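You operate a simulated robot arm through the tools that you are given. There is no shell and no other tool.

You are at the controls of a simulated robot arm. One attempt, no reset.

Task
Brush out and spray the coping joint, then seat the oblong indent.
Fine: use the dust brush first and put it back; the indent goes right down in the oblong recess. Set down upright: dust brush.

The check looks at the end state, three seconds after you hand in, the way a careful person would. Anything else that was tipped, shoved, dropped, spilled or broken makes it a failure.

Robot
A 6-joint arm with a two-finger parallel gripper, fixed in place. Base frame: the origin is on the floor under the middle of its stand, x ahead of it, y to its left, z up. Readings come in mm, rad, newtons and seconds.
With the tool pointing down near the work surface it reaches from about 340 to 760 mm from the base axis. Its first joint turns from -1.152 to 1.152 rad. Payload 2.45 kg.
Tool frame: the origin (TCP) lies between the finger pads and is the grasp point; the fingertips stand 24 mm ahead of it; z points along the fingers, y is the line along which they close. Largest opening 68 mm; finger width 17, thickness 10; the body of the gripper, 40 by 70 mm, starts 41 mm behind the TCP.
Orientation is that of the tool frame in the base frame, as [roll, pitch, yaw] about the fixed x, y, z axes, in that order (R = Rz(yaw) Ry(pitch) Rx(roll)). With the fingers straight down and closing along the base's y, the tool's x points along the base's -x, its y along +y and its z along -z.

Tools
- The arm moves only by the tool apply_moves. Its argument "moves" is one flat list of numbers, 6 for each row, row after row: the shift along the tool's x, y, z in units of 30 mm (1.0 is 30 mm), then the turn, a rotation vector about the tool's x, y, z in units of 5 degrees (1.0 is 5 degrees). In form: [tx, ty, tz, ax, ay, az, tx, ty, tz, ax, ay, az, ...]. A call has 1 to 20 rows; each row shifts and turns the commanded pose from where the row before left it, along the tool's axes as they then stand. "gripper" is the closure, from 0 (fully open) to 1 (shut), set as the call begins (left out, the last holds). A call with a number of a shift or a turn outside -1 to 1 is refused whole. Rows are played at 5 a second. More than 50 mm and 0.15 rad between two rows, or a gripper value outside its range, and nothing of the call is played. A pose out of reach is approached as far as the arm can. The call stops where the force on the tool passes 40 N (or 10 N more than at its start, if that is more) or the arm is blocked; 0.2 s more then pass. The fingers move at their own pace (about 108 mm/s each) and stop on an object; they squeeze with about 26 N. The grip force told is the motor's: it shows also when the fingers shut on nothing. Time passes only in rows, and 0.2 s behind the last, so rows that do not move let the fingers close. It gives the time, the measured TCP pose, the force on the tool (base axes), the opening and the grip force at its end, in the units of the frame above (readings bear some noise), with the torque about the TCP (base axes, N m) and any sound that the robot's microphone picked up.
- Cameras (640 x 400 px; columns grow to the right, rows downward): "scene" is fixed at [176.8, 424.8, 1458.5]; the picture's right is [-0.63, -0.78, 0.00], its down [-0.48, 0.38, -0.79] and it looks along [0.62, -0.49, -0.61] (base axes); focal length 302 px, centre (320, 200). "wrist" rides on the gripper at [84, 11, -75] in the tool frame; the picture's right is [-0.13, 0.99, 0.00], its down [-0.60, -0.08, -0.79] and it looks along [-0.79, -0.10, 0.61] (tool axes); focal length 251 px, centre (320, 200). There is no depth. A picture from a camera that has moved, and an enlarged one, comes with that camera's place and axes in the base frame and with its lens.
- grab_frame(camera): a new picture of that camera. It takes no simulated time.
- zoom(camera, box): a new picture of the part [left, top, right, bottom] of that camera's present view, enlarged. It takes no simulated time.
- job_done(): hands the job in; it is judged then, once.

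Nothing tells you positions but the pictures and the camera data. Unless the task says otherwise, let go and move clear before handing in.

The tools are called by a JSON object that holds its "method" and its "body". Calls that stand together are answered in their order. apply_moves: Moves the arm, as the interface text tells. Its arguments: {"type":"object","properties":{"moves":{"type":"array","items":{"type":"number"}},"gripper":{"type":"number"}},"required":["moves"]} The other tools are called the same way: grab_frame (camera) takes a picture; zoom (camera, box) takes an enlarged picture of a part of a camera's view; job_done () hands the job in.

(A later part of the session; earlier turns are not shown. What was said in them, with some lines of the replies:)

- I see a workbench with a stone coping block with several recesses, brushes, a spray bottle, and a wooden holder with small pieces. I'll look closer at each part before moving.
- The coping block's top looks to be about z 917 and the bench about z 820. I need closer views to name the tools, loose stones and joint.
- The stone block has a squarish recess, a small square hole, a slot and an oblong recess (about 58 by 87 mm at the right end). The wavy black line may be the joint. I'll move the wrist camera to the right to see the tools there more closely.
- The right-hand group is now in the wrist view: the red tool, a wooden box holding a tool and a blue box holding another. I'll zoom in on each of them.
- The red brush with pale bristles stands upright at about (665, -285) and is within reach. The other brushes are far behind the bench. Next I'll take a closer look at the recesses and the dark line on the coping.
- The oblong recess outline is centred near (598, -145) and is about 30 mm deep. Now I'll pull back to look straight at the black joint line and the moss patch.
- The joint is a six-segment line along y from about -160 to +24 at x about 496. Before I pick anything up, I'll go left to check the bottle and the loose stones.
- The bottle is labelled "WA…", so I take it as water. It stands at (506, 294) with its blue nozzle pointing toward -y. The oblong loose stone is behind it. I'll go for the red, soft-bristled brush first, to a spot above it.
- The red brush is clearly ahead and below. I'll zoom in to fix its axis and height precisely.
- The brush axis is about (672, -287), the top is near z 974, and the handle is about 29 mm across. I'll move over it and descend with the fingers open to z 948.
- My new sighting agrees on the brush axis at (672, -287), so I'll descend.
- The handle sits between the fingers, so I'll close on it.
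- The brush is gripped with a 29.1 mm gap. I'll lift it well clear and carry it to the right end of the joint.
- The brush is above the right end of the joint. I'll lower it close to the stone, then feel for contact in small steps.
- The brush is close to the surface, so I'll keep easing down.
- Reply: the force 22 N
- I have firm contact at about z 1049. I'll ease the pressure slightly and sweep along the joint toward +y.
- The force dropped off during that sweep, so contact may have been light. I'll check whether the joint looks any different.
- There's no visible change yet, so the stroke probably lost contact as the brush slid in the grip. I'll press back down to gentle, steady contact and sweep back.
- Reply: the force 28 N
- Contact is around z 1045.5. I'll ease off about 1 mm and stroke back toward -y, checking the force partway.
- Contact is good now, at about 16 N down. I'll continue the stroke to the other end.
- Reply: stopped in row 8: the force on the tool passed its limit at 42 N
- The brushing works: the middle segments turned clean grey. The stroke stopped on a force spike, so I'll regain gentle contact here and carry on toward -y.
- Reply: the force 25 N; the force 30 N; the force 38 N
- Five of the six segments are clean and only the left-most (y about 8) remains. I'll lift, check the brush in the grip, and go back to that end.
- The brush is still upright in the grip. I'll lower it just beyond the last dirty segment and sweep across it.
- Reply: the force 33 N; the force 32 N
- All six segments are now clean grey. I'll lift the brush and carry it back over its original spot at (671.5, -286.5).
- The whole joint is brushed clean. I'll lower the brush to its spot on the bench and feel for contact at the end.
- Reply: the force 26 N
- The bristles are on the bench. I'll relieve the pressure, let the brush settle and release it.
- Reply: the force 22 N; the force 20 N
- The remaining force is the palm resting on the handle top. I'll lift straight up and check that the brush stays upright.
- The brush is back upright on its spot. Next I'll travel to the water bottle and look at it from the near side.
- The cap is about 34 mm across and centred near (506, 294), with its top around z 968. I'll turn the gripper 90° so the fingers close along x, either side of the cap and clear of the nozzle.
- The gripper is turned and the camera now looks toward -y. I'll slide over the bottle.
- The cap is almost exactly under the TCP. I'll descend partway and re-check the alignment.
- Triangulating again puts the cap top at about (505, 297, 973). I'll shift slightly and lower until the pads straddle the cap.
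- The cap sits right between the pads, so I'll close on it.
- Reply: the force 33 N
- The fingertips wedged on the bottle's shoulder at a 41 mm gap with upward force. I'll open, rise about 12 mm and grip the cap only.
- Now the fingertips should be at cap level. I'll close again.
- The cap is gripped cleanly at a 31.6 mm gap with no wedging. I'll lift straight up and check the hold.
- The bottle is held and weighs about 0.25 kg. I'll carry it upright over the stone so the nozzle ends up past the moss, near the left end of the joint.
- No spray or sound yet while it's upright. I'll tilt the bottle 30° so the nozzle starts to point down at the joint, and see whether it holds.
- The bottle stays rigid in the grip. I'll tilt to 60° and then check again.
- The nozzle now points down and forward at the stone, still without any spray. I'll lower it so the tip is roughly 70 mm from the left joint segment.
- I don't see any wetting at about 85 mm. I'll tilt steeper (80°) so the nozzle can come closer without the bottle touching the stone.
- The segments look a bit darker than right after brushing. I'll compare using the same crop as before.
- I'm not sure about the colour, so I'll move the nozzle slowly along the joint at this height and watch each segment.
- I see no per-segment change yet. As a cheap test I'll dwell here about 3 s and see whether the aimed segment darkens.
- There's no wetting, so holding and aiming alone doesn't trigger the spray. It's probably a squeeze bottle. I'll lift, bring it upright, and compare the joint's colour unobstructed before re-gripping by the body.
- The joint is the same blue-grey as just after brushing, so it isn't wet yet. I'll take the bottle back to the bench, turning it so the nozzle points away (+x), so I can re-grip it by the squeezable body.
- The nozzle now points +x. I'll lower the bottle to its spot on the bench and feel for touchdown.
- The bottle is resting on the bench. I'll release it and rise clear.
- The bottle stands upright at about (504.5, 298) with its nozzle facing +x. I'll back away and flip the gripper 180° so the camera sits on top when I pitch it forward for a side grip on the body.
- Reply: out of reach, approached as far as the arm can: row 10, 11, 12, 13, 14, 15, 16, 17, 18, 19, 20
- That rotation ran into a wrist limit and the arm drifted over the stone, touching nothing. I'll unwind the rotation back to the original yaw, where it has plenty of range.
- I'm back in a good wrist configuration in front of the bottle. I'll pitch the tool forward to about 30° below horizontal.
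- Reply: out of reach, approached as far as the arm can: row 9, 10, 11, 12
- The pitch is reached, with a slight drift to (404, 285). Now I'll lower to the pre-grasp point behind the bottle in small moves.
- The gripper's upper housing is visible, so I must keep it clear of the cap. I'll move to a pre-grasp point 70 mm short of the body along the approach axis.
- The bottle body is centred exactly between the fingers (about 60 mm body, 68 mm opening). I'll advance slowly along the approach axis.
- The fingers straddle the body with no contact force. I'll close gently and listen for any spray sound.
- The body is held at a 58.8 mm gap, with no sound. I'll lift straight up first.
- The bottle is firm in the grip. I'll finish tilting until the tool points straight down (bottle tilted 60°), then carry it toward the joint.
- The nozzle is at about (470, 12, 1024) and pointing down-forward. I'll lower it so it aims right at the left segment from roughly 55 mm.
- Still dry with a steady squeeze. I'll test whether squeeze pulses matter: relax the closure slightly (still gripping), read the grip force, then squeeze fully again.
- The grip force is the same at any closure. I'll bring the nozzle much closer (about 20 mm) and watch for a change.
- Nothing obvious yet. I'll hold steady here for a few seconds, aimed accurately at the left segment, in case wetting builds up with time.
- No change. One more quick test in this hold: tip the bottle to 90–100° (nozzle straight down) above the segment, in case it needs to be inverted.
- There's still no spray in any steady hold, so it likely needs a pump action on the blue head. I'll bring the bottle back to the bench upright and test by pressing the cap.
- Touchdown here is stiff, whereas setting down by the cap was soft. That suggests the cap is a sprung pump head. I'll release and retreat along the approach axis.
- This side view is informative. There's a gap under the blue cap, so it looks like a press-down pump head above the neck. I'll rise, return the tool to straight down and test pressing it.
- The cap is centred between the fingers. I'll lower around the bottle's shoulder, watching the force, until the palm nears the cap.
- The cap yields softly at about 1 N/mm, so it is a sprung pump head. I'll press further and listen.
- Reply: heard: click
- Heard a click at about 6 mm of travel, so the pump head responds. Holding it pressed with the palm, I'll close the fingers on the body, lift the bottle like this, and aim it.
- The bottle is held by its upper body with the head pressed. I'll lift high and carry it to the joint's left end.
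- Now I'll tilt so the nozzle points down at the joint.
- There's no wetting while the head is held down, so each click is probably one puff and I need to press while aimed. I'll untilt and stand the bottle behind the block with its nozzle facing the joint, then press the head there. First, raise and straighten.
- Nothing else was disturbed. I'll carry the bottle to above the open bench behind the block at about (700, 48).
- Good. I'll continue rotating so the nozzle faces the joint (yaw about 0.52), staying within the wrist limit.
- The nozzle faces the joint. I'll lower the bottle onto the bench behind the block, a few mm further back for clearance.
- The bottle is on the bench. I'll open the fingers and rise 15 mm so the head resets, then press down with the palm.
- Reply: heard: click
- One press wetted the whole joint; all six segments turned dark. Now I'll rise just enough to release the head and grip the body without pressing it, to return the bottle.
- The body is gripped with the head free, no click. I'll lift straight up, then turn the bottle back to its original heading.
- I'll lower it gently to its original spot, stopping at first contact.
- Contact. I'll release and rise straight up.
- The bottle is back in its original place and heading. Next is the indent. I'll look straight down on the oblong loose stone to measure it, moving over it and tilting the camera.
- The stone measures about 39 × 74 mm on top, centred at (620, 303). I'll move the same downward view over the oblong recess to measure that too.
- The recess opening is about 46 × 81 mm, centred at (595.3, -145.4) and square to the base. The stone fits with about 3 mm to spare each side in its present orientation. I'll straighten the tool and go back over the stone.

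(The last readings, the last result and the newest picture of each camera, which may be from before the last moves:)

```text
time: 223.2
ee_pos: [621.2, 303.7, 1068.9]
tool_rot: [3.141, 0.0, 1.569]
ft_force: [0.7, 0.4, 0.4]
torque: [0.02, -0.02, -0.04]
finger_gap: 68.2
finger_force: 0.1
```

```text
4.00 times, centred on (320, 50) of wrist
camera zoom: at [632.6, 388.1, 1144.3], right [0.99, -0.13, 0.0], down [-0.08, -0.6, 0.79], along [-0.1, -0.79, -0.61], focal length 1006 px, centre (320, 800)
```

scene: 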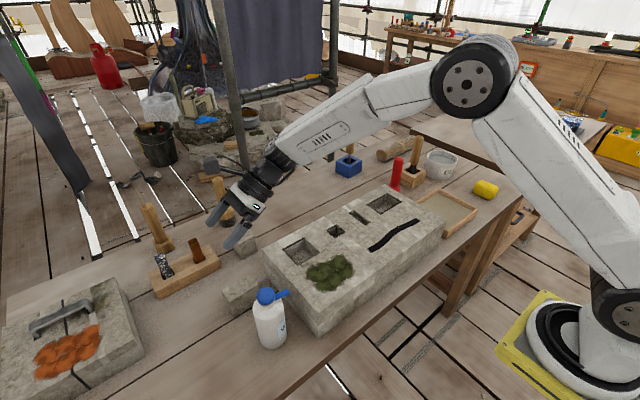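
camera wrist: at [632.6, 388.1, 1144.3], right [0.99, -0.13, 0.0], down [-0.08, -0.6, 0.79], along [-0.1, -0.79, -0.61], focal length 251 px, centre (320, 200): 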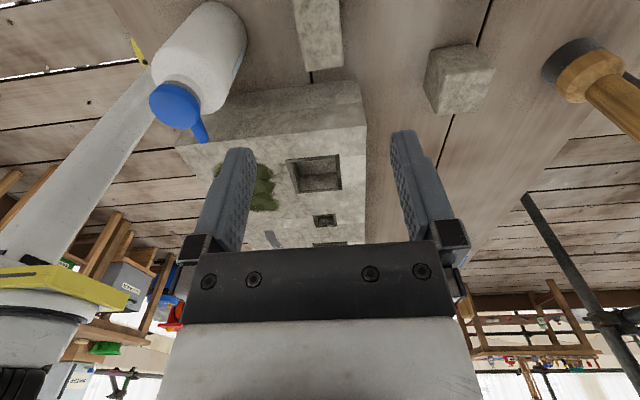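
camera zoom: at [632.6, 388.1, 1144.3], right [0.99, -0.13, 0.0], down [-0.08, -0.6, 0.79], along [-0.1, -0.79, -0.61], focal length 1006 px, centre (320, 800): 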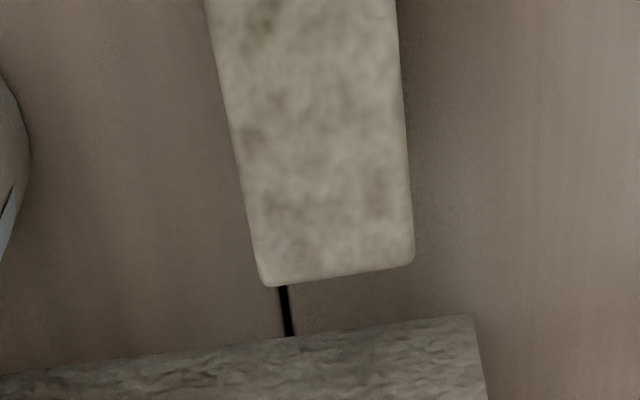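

The stone is centred in x between the fingers. I'll lower in stages to grip its upper part.

{"method": "apply_moves", "body": {"moves": [0, -0.03, 0.9, 0, 0, 0, 0, 0, 0.9, 0, 0, 0, 0, 0, 0.9, 0, 0, 0, 0, 0, 0.9, 0, 0, 0, 0, 0, 0.9, 0, 0, 0, 0, 0, 0, 0, 0, 0]}}

{"method": "grab_frame", "body": {"camera": "wrist"}}

{"method": "zoom", "body": {"camera": "scene", "box": [200, 210, 320, 330]}}

```text
time: 224.6
ee_pos: [620.9, 303.1, 935.2]
tool_rot: [3.141, 0.001, 1.569]
ft_force: [0.8, 0.1, 0.5]
torque: [0.01, 0.0, -0.04]
finger_gap: 67.9
finger_force: 0.1
```

```text
taken
camera wrist: at [631.9, 387.5, 1009.1], right [0.99, -0.13, 0.0], down [-0.08, -0.6, 0.79], along [-0.1, -0.79, -0.61], focal length 251 px, centre (320, 200)
```

wrist: 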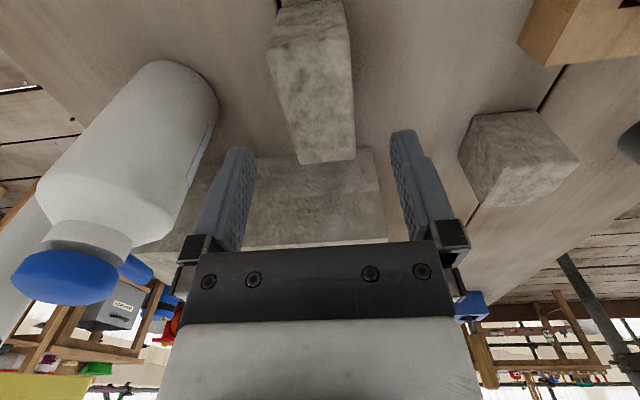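

```text
3.33 times, centred on (260, 270) of scene
camera zoom: at [176.8, 424.8, 1458.5], right [-0.63, -0.78, 0.0], down [-0.48, 0.38, -0.79], along [0.62, -0.49, -0.61], focal length 1008 px, centre (520, -33)
```

zoom: 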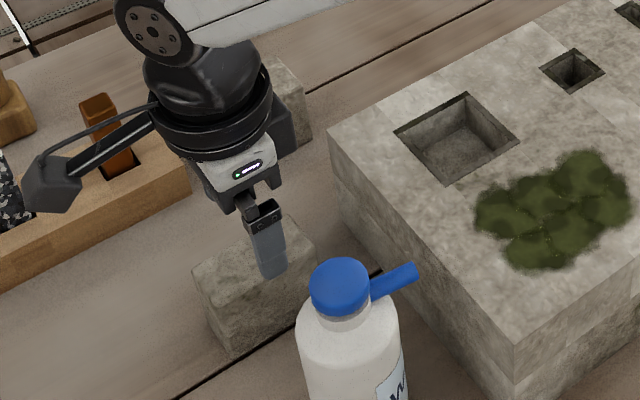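

{"method": "apply_moves", "body": {"moves": [0, -0.01, 0.7, 0, 0, 0, 0, 0, 0.7, 0, 0, 0, 0, 0, 0.48, 0, 0, 0, 0, 0, 0, 0, 0, 0]}}

{"method": "grab_frame", "body": {"camera": "wrist"}}

{"method": "zoom", "body": {"camera": "scene", "box": [200, 230, 300, 330]}}

```text
time: 225.6
ee_pos: [619.6, 302.7, 878.7]
tool_rot: [3.139, 0.001, 1.569]
ft_force: [-0.1, 0.5, 0.0]
torque: [0.0, 0.01, 0.01]
finger_gap: 68.0
finger_force: 0.0
```

```text
taken
camera wrist: at [631.1, 387.5, 952.9], right [0.99, -0.13, 0.0], down [-0.08, -0.6, 0.79], along [-0.1, -0.79, -0.61], focal length 251 px, centre (320, 200)
```

wrist: 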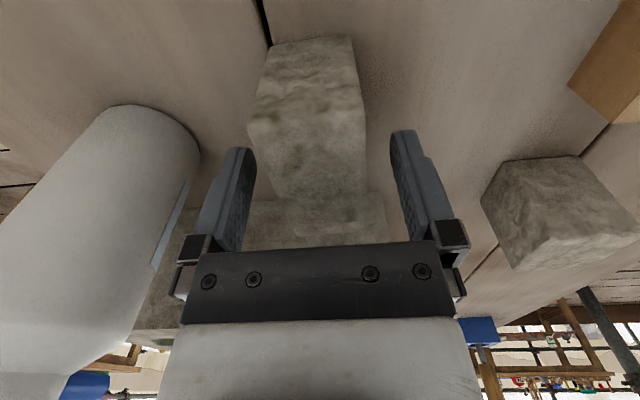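

```text
4.00 times, centred on (250, 280) of scene
camera zoom: at [176.8, 424.8, 1458.5], right [-0.63, -0.78, 0.0], down [-0.48, 0.38, -0.79], along [0.62, -0.49, -0.61], focal length 1209 px, centre (600, -120)
```

zoom: 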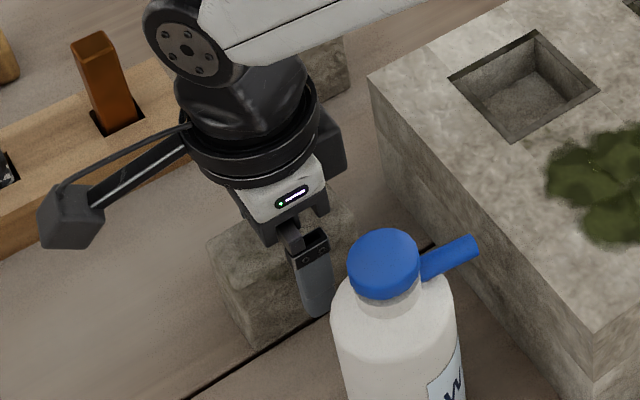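

The stone is between the fingers. I'll close.

{"method": "apply_moves", "body": {"moves": [0, 0, 0, 0, 0, 0, 0, 0, 0, 0, 0, 0, 0, 0, 0, 0, 0, 0, 0, 0, 0, 0, 0, 0], "gripper": 1}}

{"method": "grab_frame", "body": {"camera": "wrist"}}

```text
time: 226.6
ee_pos: [619.7, 303.9, 877.7]
tool_rot: [-3.142, 0.002, 1.569]
ft_force: [-0.8, -0.7, 0.9]
torque: [0.13, 0.06, 0.07]
finger_gap: 39.8
finger_force: 26.1
```

```text
taken
camera wrist: at [631.0, 387.4, 952.9], right [0.99, -0.13, 0.0], down [-0.08, -0.6, 0.79], along [-0.1, -0.79, -0.61], focal length 251 px, centre (320, 200)
```

wrist: 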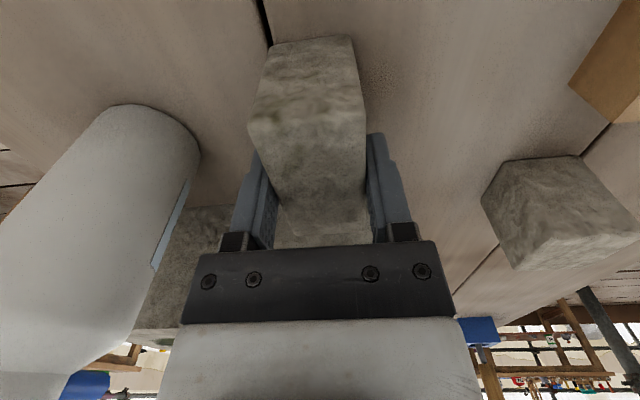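

It's gripped at 39.8 mm. I'll lift straight up well above block height.

{"method": "apply_moves", "body": {"moves": [0, 0, -0.3, 0, 0, 0, 0, 0, -0.7, 0, 0, 0, 0, 0, -0.9, 0, 0, 0, 0, 0, -0.9, 0, 0, 0, 0, 0, -0.9, 0, 0, 0, 0, 0, -0.9, 0, 0, 0, 0, 0, -0.9, 0, 0, 0, 0, 0, 0, 0, 0, 0]}}

{"method": "grab_frame", "body": {"camera": "wrist"}}

{"method": "grab_frame", "body": {"camera": "scene"}}

```text
time: 228.4
ee_pos: [620.4, 303.3, 1043.2]
tool_rot: [3.14, 0.001, 1.569]
ft_force: [-0.2, -0.5, -3.6]
torque: [-0.02, 0.03, -0.02]
finger_gap: 39.9
finger_force: 25.6
```

```text
taken
camera wrist: at [631.8, 387.6, 1118.1], right [0.99, -0.13, 0.0], down [-0.08, -0.6, 0.79], along [-0.1, -0.79, -0.61], focal length 251 px, centre (320, 200)
```

wrist: 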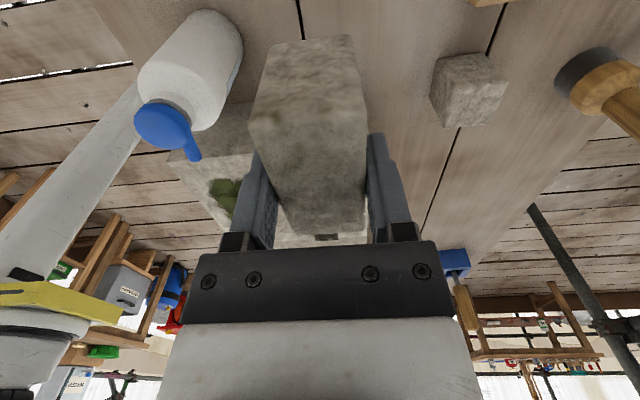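

```text
taken
```

scene: 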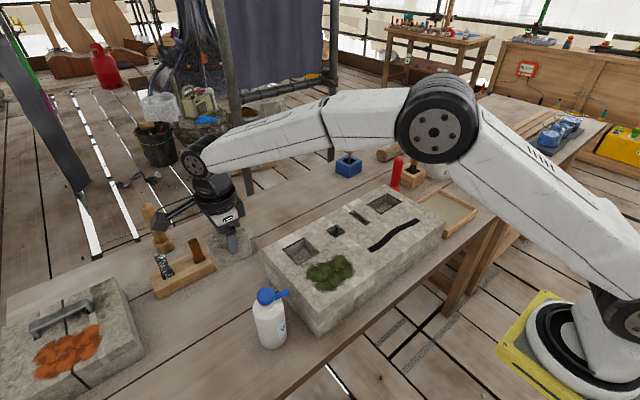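

The stone is lifted cleanly and weighs about 0.35 kg. I'll carry it over the oblong recess, with the target TCP at about (595.1, -144.8).

{"method": "apply_moves", "body": {"moves": [-0.9346, -0.0508, 0, 0, 0, 0, -0.9346, -0.0508, 0, 0, 0, 0, -0.9346, -0.0508, 0, 0, 0, 0, -0.9346, -0.0508, 0, 0, 0, 0, -0.9346, -0.0508, 0, 0, 0, 0, -0.9346, -0.0508, 0, 0, 0, 0, -0.9346, -0.0508, 0, 0, 0, 0, -0.9346, -0.0508, 0, 0, 0, 0, -0.9346, -0.0508, 0, 0, 0, 0, -0.9346, -0.0508, 0, 0, 0, 0, -0.9346, -0.0508, 0, 0, 0, 0, -0.9346, -0.0508, 0, 0, 0, 0, -0.9346, -0.0508, 0, 0, 0, 0, -0.9346, -0.0508, 0, 0, 0, 0, -0.9346, -0.0508, 0, 0, 0, 0, -0.9346, -0.0508, 0, 0, 0, 0, 0, 0, 0, 0, 0, 0]}}

{"method": "grab_frame", "body": {"camera": "wrist"}}

{"method": "zoom", "body": {"camera": "scene", "box": [320, 90, 460, 260]}}

```text
time: 232.0
ee_pos: [594.8, -143.8, 1042.8]
tool_rot: [3.141, 0.0, 1.569]
ft_force: [0.5, 0.2, -4.3]
torque: [0.03, 0.0, 0.02]
finger_gap: 40.0
finger_force: 26.1
```

```text
taken
camera wrist: at [606.1, -59.7, 1117.9], right [0.99, -0.13, 0.0], down [-0.08, -0.6, 0.79], along [-0.1, -0.79, -0.61], focal length 251 px, centre (320, 200)
```

wrist: 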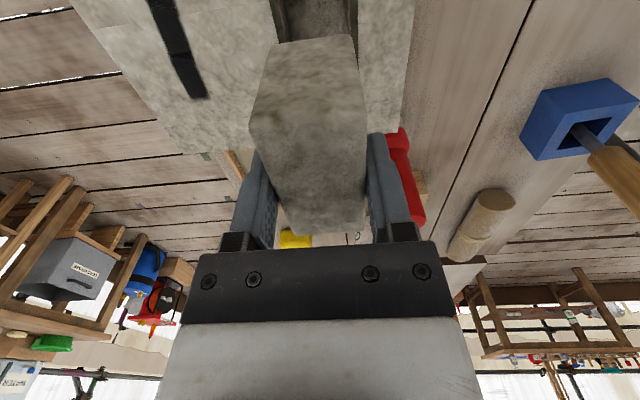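

```text
2.35 times, centred on (390, 175) of scene
camera zoom: at [176.9, 424.8, 1458.5], right [-0.63, -0.78, 0.0], down [-0.48, 0.38, -0.79], along [0.62, -0.49, -0.61], focal length 711 px, centre (155, 259)
```

zoom: 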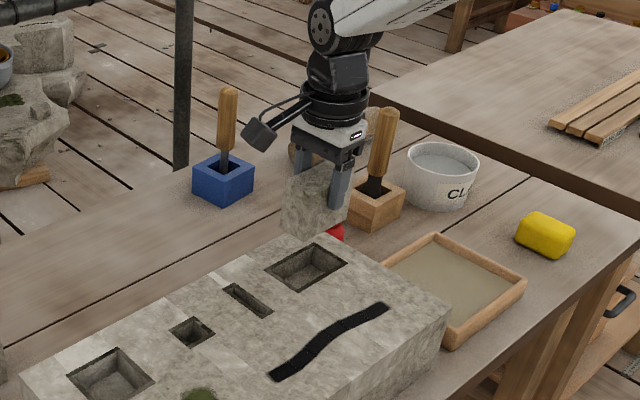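

I'm above the recess. I'll lower until the stone's base is just above the block and check the alignment.

{"method": "apply_moves", "body": {"moves": [0, 0, 0.8, 0, 0, 0, 0, 0, 0.7, 0, 0, 0, 0, 0, 0.35, 0, 0, 0, 0, 0, 0, 0, 0, 0]}}

{"method": "grab_frame", "body": {"camera": "wrist"}}

{"method": "zoom", "body": {"camera": "scene", "box": [350, 160, 430, 230]}}

{"method": "zoom", "body": {"camera": "wrist", "box": [230, 0, 410, 120]}}

```text
time: 233.0
ee_pos: [594.6, -143.6, 988.5]
tool_rot: [-3.141, 0.0, 1.569]
ft_force: [-0.3, 0.2, -5.1]
torque: [-0.05, 0.02, 0.01]
finger_gap: 39.7
finger_force: 26.3
```

```text
taken
camera wrist: at [606.4, -60.0, 1063.0], right [0.99, -0.13, 0.0], down [-0.08, -0.6, 0.79], along [-0.1, -0.79, -0.61], focal length 251 px, centre (320, 200)
```

wrist: 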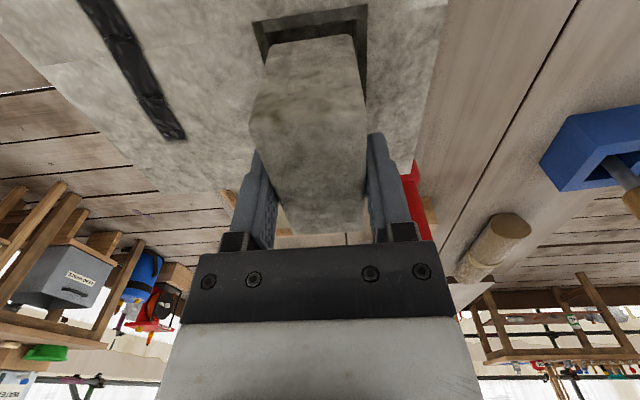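

```text
5.71 times, centred on (390, 195) of scene
camera zoom: at [176.9, 424.8, 1458.5], right [-0.63, -0.78, 0.0], down [-0.48, 0.38, -0.79], along [0.62, -0.49, -0.61], focal length 1728 px, centre (-80, 229)
```

zoom: 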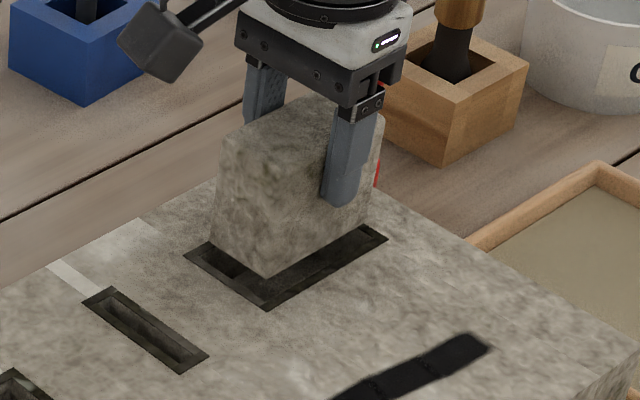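

```text
3.33 times, centred on (320, 60) of wrist
camera zoom: at [606.4, -60.0, 1063.0], right [0.99, -0.13, 0.0], down [-0.08, -0.6, 0.79], along [-0.1, -0.79, -0.61], focal length 838 px, centre (320, 667)
```

zoom: 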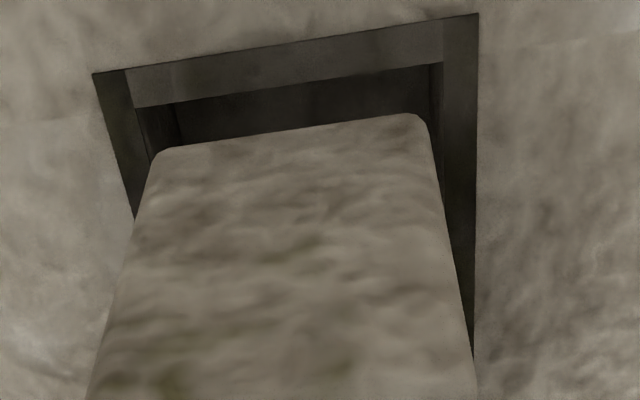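

The alignment looks excellent, with about 3 mm clearance on each visible side. I'll lower into the recess slowly, watching the force.

{"method": "apply_moves", "body": {"moves": [0, 0, 0.15, 0, 0, 0, 0, 0, 0.15, 0, 0, 0, 0, 0, 0.15, 0, 0, 0, 0, 0, 0.15, 0, 0, 0, 0, 0, 0, 0, 0, 0]}}

{"method": "zoom", "body": {"camera": "wrist", "box": [230, 0, 410, 120]}}

{"method": "zoom", "body": {"camera": "scene", "box": [350, 160, 430, 230]}}

```text
time: 234.2
ee_pos: [594.5, -143.7, 970.2]
tool_rot: [3.141, -0.001, 1.568]
ft_force: [-0.3, 0.1, -4.9]
torque: [0.01, 0.0, -0.04]
finger_gap: 40.1
finger_force: 26.2
```

```text
3.33 times, centred on (320, 60) of wrist
camera zoom: at [606.5, -59.8, 1044.9], right [0.99, -0.13, 0.0], down [-0.08, -0.6, 0.79], along [-0.1, -0.79, -0.61], focal length 838 px, centre (320, 667)
```

zoom: 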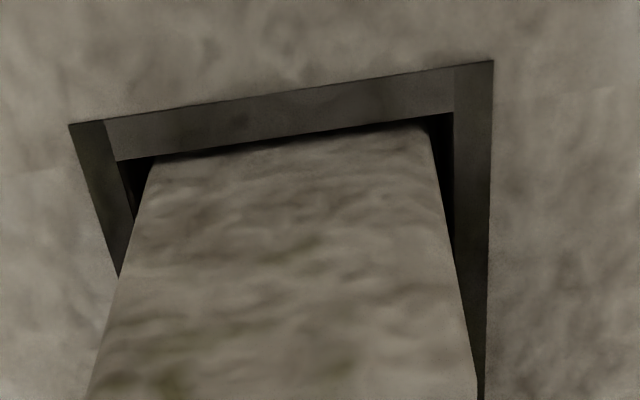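

```text
5.71 times, centred on (390, 195) of scene
camera zoom: at [176.9, 424.8, 1458.5], right [-0.63, -0.78, 0.0], down [-0.48, 0.38, -0.79], along [0.62, -0.49, -0.61], focal length 1728 px, centre (-80, 229)
```

zoom: 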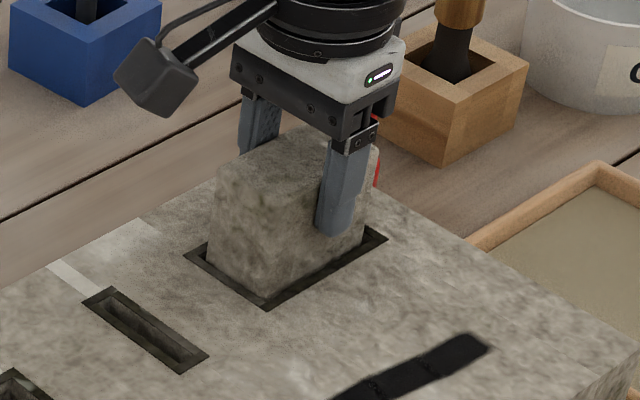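

The base is entering the opening with no contact. I'll continue down.

{"method": "apply_moves", "body": {"moves": [0, 0, 0.12, 0, 0, 0, 0, 0, 0.12, 0, 0, 0, 0, 0, 0.12, 0, 0, 0, 0, 0, 0.12, 0, 0, 0, 0, 0, 0, 0, 0, 0]}}

{"method": "apply_moves", "body": {"moves": [0, 0, 0.08, 0, 0, 0, 0, 0, 0.06, 0, 0, 0, 0, 0, 0, 0, 0, 0]}}

{"method": "zoom", "body": {"camera": "scene", "box": [350, 160, 430, 230]}}

```text
time: 235.4
ee_pos: [594.4, -144.4, 955.9]
tool_rot: [-3.141, 0.001, 1.57]
ft_force: [-0.7, 0.4, -5.1]
torque: [-0.02, -0.01, 0.0]
finger_gap: 40.0
finger_force: 25.5
```

```text
time: 236.2
ee_pos: [594.1, -144.4, 950.8]
tool_rot: [-3.14, -0.001, 1.569]
ft_force: [-0.5, 0.2, -4.7]
torque: [0.02, 0.0, 0.02]
finger_gap: 39.8
finger_force: 26.4
```

```text
5.71 times, centred on (390, 195) of scene
camera zoom: at [176.9, 424.8, 1458.5], right [-0.63, -0.78, 0.0], down [-0.48, 0.38, -0.79], along [0.62, -0.49, -0.61], focal length 1728 px, centre (-80, 229)
```

zoom: 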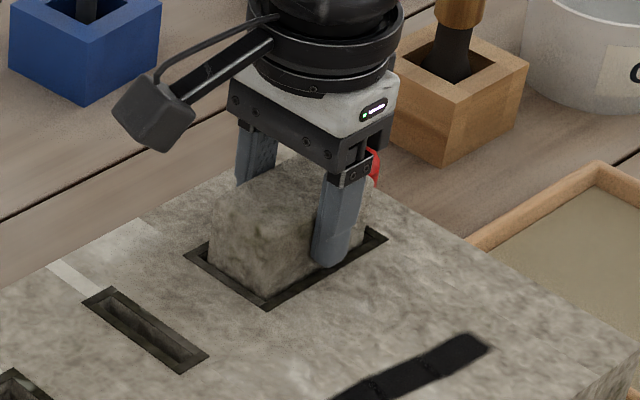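

{"method": "apply_moves", "body": {"moves": [0, 0, 0.04, 0, 0, 0, 0, 0, 0, 0, 0, 0]}}

{"method": "apply_moves", "body": {"moves": [0, 0, 0.04, 0, 0, 0, 0, 0, 0, 0, 0, 0]}}

{"method": "zoom", "body": {"camera": "scene", "box": [365, 170, 415, 215]}}

```text
time: 236.8
ee_pos: [594.4, -144.8, 949.9]
tool_rot: [3.142, -0.001, 1.569]
ft_force: [0.1, 0.7, -5.0]
torque: [-0.02, -0.01, 0.02]
finger_gap: 40.0
finger_force: 25.4
```

```text
time: 237.4
ee_pos: [593.8, -143.5, 950.0]
tool_rot: [3.141, 0.001, 1.569]
ft_force: [-0.1, 0.8, -4.5]
torque: [0.01, -0.01, -0.02]
finger_gap: 40.2
finger_force: 26.6
```

```text
8.89 times, centred on (390, 192) of scene
camera zoom: at [176.9, 424.8, 1458.5], right [-0.63, -0.78, 0.0], down [-0.48, 0.38, -0.79], along [0.62, -0.49, -0.61], focal length 2687 px, centre (-302, 267)
```

zoom: 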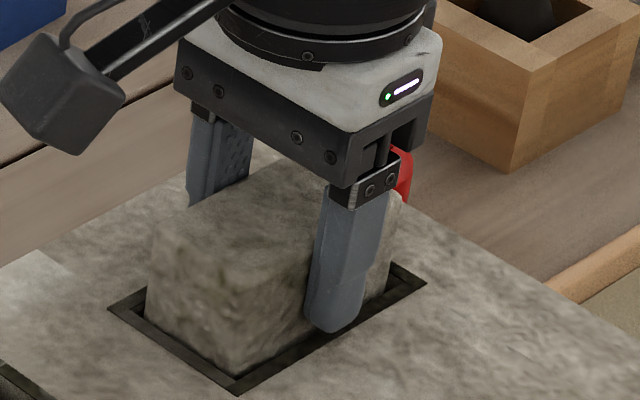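

{"method": "apply_moves", "body": {"moves": [0, 0, 0.04, 0, 0, 0, 0, 0, 0, 0, 0, 0]}}

{"method": "apply_moves", "body": {"moves": [0, 0, 0.03, 0, 0, 0, 0, 0, 0, 0, 0, 0]}}

{"method": "apply_moves", "body": {"moves": [0, 0, 0.03, 0, 0, 0, 0, 0, 0, 0, 0, 0]}}

```text
time: 238.0
ee_pos: [595.4, -144.4, 947.6]
tool_rot: [3.14, 0.003, 1.569]
ft_force: [-1.3, 0.7, -0.1]
torque: [-0.1, 0.12, -0.05]
finger_gap: 40.0
finger_force: 26.2
```

```text
time: 238.6
ee_pos: [595.4, -144.3, 948.7]
tool_rot: [3.141, 0.002, 1.569]
ft_force: [-4.4, 1.2, 14.6]
torque: [0.27, 0.42, 0.07]
finger_gap: 40.0
finger_force: 25.9
```

```text
time: 239.2
ee_pos: [595.3, -144.0, 947.1]
tool_rot: [3.139, 0.002, 1.571]
ft_force: [-4.8, -0.2, 21.6]
torque: [-0.01, 0.42, 0.04]
finger_gap: 39.8
finger_force: 26.0
```

The stone is on the recess floor; the contact height matches a depth of about 30 mm. I'll relieve the pressure, release and rise straight up.

{"method": "apply_moves", "body": {"moves": [0, 0, -0.05, 0, 0, 0, 0, 0, 0, 0, 0, 0]}}

{"method": "apply_moves", "body": {"moves": [0, 0, 0, 0, 0, 0, 0, 0, 0, 0, 0, 0, 0, 0, 0, 0, 0, 0], "gripper": 0}}

{"method": "apply_moves", "body": {"moves": [0, 0, -0.3, 0, 0, 0, 0, 0, -0.7, 0, 0, 0, 0, 0, -0.9, 0, 0, 0, 0, 0, -0.9, 0, 0, 0, 0, 0, -0.9, 0, 0, 0, 0, 0, 0, 0, 0, 0]}}

{"method": "grab_frame", "body": {"camera": "wrist"}}

{"method": "grab_frame", "body": {"camera": "scene"}}

{"method": "zoom", "body": {"camera": "scene", "box": [340, 170, 440, 260]}}

```text
time: 239.8
ee_pos: [594.9, -143.8, 947.8]
tool_rot: [3.14, 0.002, 1.57]
ft_force: [2.5, -3.0, 4.4]
torque: [-0.5, -0.17, 0.1]
finger_gap: 39.9
finger_force: 25.5
```

```text
time: 240.6
ee_pos: [595.2, -143.5, 949.1]
tool_rot: [-3.141, 0.001, 1.571]
ft_force: [1.1, -0.4, 0.6]
torque: [0.02, 0.0, 0.03]
finger_gap: 68.2
finger_force: 0.1
```

```text
time: 242.0
ee_pos: [594.8, -145.3, 1059.8]
tool_rot: [-3.141, -0.001, 1.571]
ft_force: [0.6, -0.4, -0.3]
torque: [0.0, -0.01, 0.02]
finger_gap: 68.2
finger_force: 0.0
```

```text
taken
camera wrist: at [607.0, -61.0, 1134.1], right [0.99, -0.13, 0.0], down [-0.08, -0.6, 0.79], along [-0.1, -0.79, -0.61], focal length 251 px, centre (320, 200)
```

wrist: 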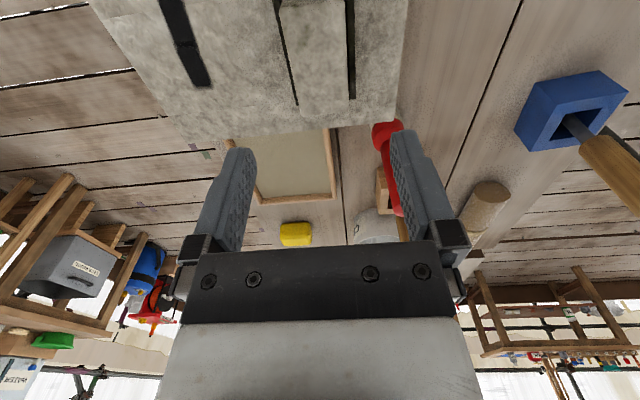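

```text
taken
```

scene: 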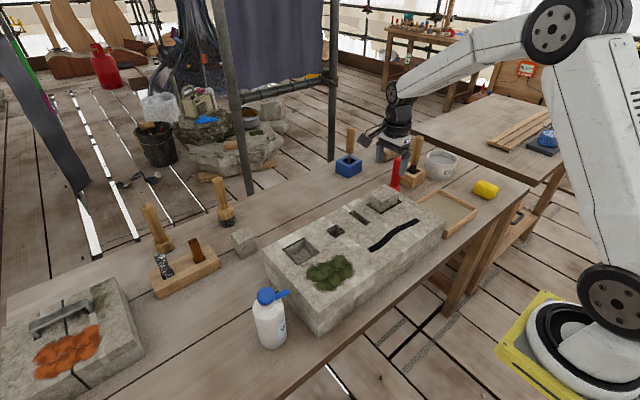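

```text
4.44 times, centred on (390, 215) of scene
camera zoom: at [176.8, 424.8, 1458.5], right [-0.63, -0.78, 0.0], down [-0.48, 0.38, -0.79], along [0.62, -0.49, -0.61], focal length 1344 px, centre (9, 133)
```

zoom: 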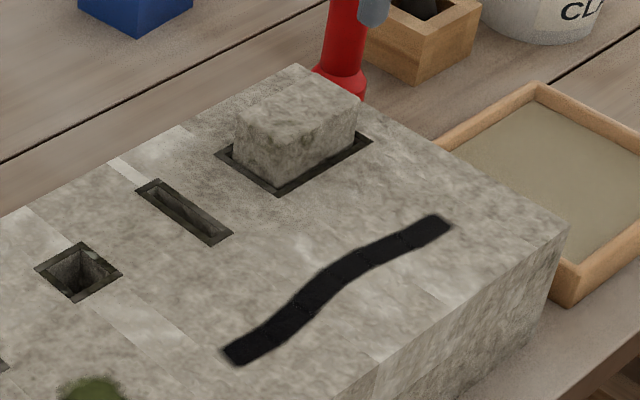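

The stone sits level in the oblong recess, the joint is dark and wet, and the brush and bottle stand upright. I'll move the arm well clear and make a final inspection.

{"method": "apply_moves", "body": {"moves": [0, -0.5, -0.9, 0, 0, 0, 0, -0.5, -0.9, 0, 0, 0, 0, -0.5, -0.9, 0, 0, 0, 0, -0.5, -0.9, 0, 0, 0, 0, -0.5, -0.5, 0, 0, 0, 0, 0, 0, 0, 0, 0], "gripper": 0}}

{"method": "zoom", "body": {"camera": "scene", "box": [320, 110, 520, 240]}}

{"method": "zoom", "body": {"camera": "scene", "box": [120, 170, 320, 360]}}

{"method": "zoom", "body": {"camera": "scene", "box": [365, 175, 425, 225]}}

{"method": "grab_frame", "body": {"camera": "wrist"}}

```text
time: 243.4
ee_pos: [518.4, -144.5, 1181.3]
tool_rot: [-3.141, 0.0, 1.57]
ft_force: [-0.6, -0.6, -0.3]
torque: [0.02, -0.01, -0.04]
finger_gap: 68.1
finger_force: 0.0
```

```text
3.08 times, centred on (420, 175) of scene
camera zoom: at [176.8, 424.8, 1458.5], right [-0.63, -0.78, 0.0], down [-0.48, 0.38, -0.79], along [0.62, -0.49, -0.61], focal length 930 px, centre (12, 277)
```

zoom: 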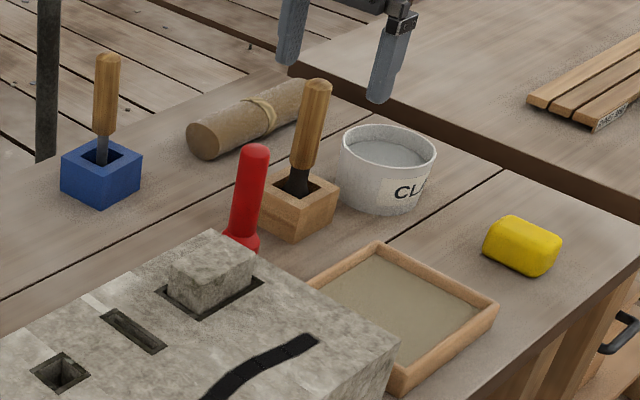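

```text
2.11 times, centred on (220, 265) of scene
camera zoom: at [176.8, 424.8, 1458.5], right [-0.63, -0.78, 0.0], down [-0.48, 0.38, -0.79], along [0.62, -0.49, -0.61], focal length 636 px, centre (530, 63)
```

zoom: 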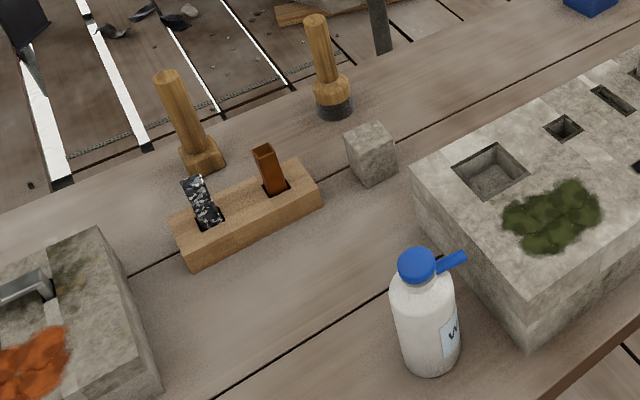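

```text
8.00 times, centred on (395, 200) of scene
camera zoom: at [176.8, 424.8, 1458.5], right [-0.63, -0.78, 0.0], down [-0.48, 0.38, -0.79], along [0.62, -0.49, -0.61], focal length 2419 px, centre (-280, 200)
```

zoom: 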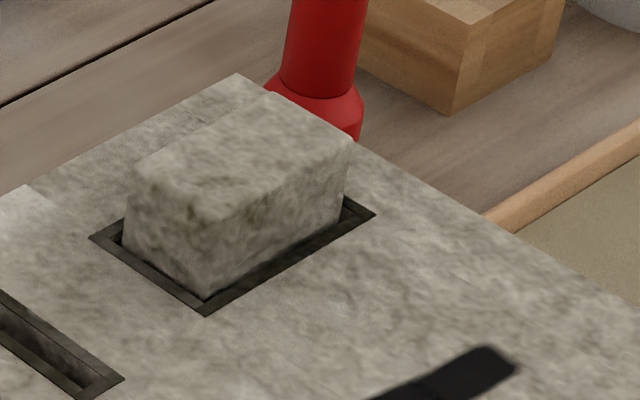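

```text
taken
camera wrist: at [531.2, -60.7, 1256.0], right [0.99, -0.13, 0.0], down [-0.08, -0.6, 0.79], along [-0.1, -0.79, -0.61], focal length 251 px, centre (320, 200)
```

wrist: 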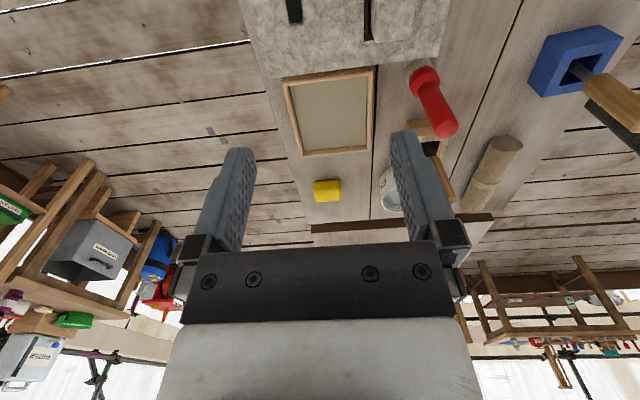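

The end state matches the job. The joint is brushed and wet, the brush stands upright on its spot, the bottle is back, and the oblong indent is down in its recess. The arm is clear, so I'm handing in.

{"method": "job_done", "body": {}}

```text
The job is handed in.
```

I finished the job and handed it in. I don't have the judge's result.

- **Joint brushed:** I took the wavy black line on the main stone block as the coping joint and the red, pale-bristled brush as the dust brush. All six segments turned clean grey.
- **Brush returned:** it stands upright on its original spot.
- **Joint sprayed:** the water bottle turned out to have a press-down pump head. I stood it behind the block facing the joint, and one press wetted the whole line. Before that, I set off one puff on the open bench while finding out how the head worked; I saw no effect from it.
- **Bottle returned:** it is back in its original place and heading.
- **Indent seated:** the oblong stone is down on the floor of the oblong recess and looks level. The recess is about 30 mm deep, so roughly half the stone's 60 mm height stands above the block.

In the last pictures nothing else had moved or tipped, and the arm was clear with the gripper open.
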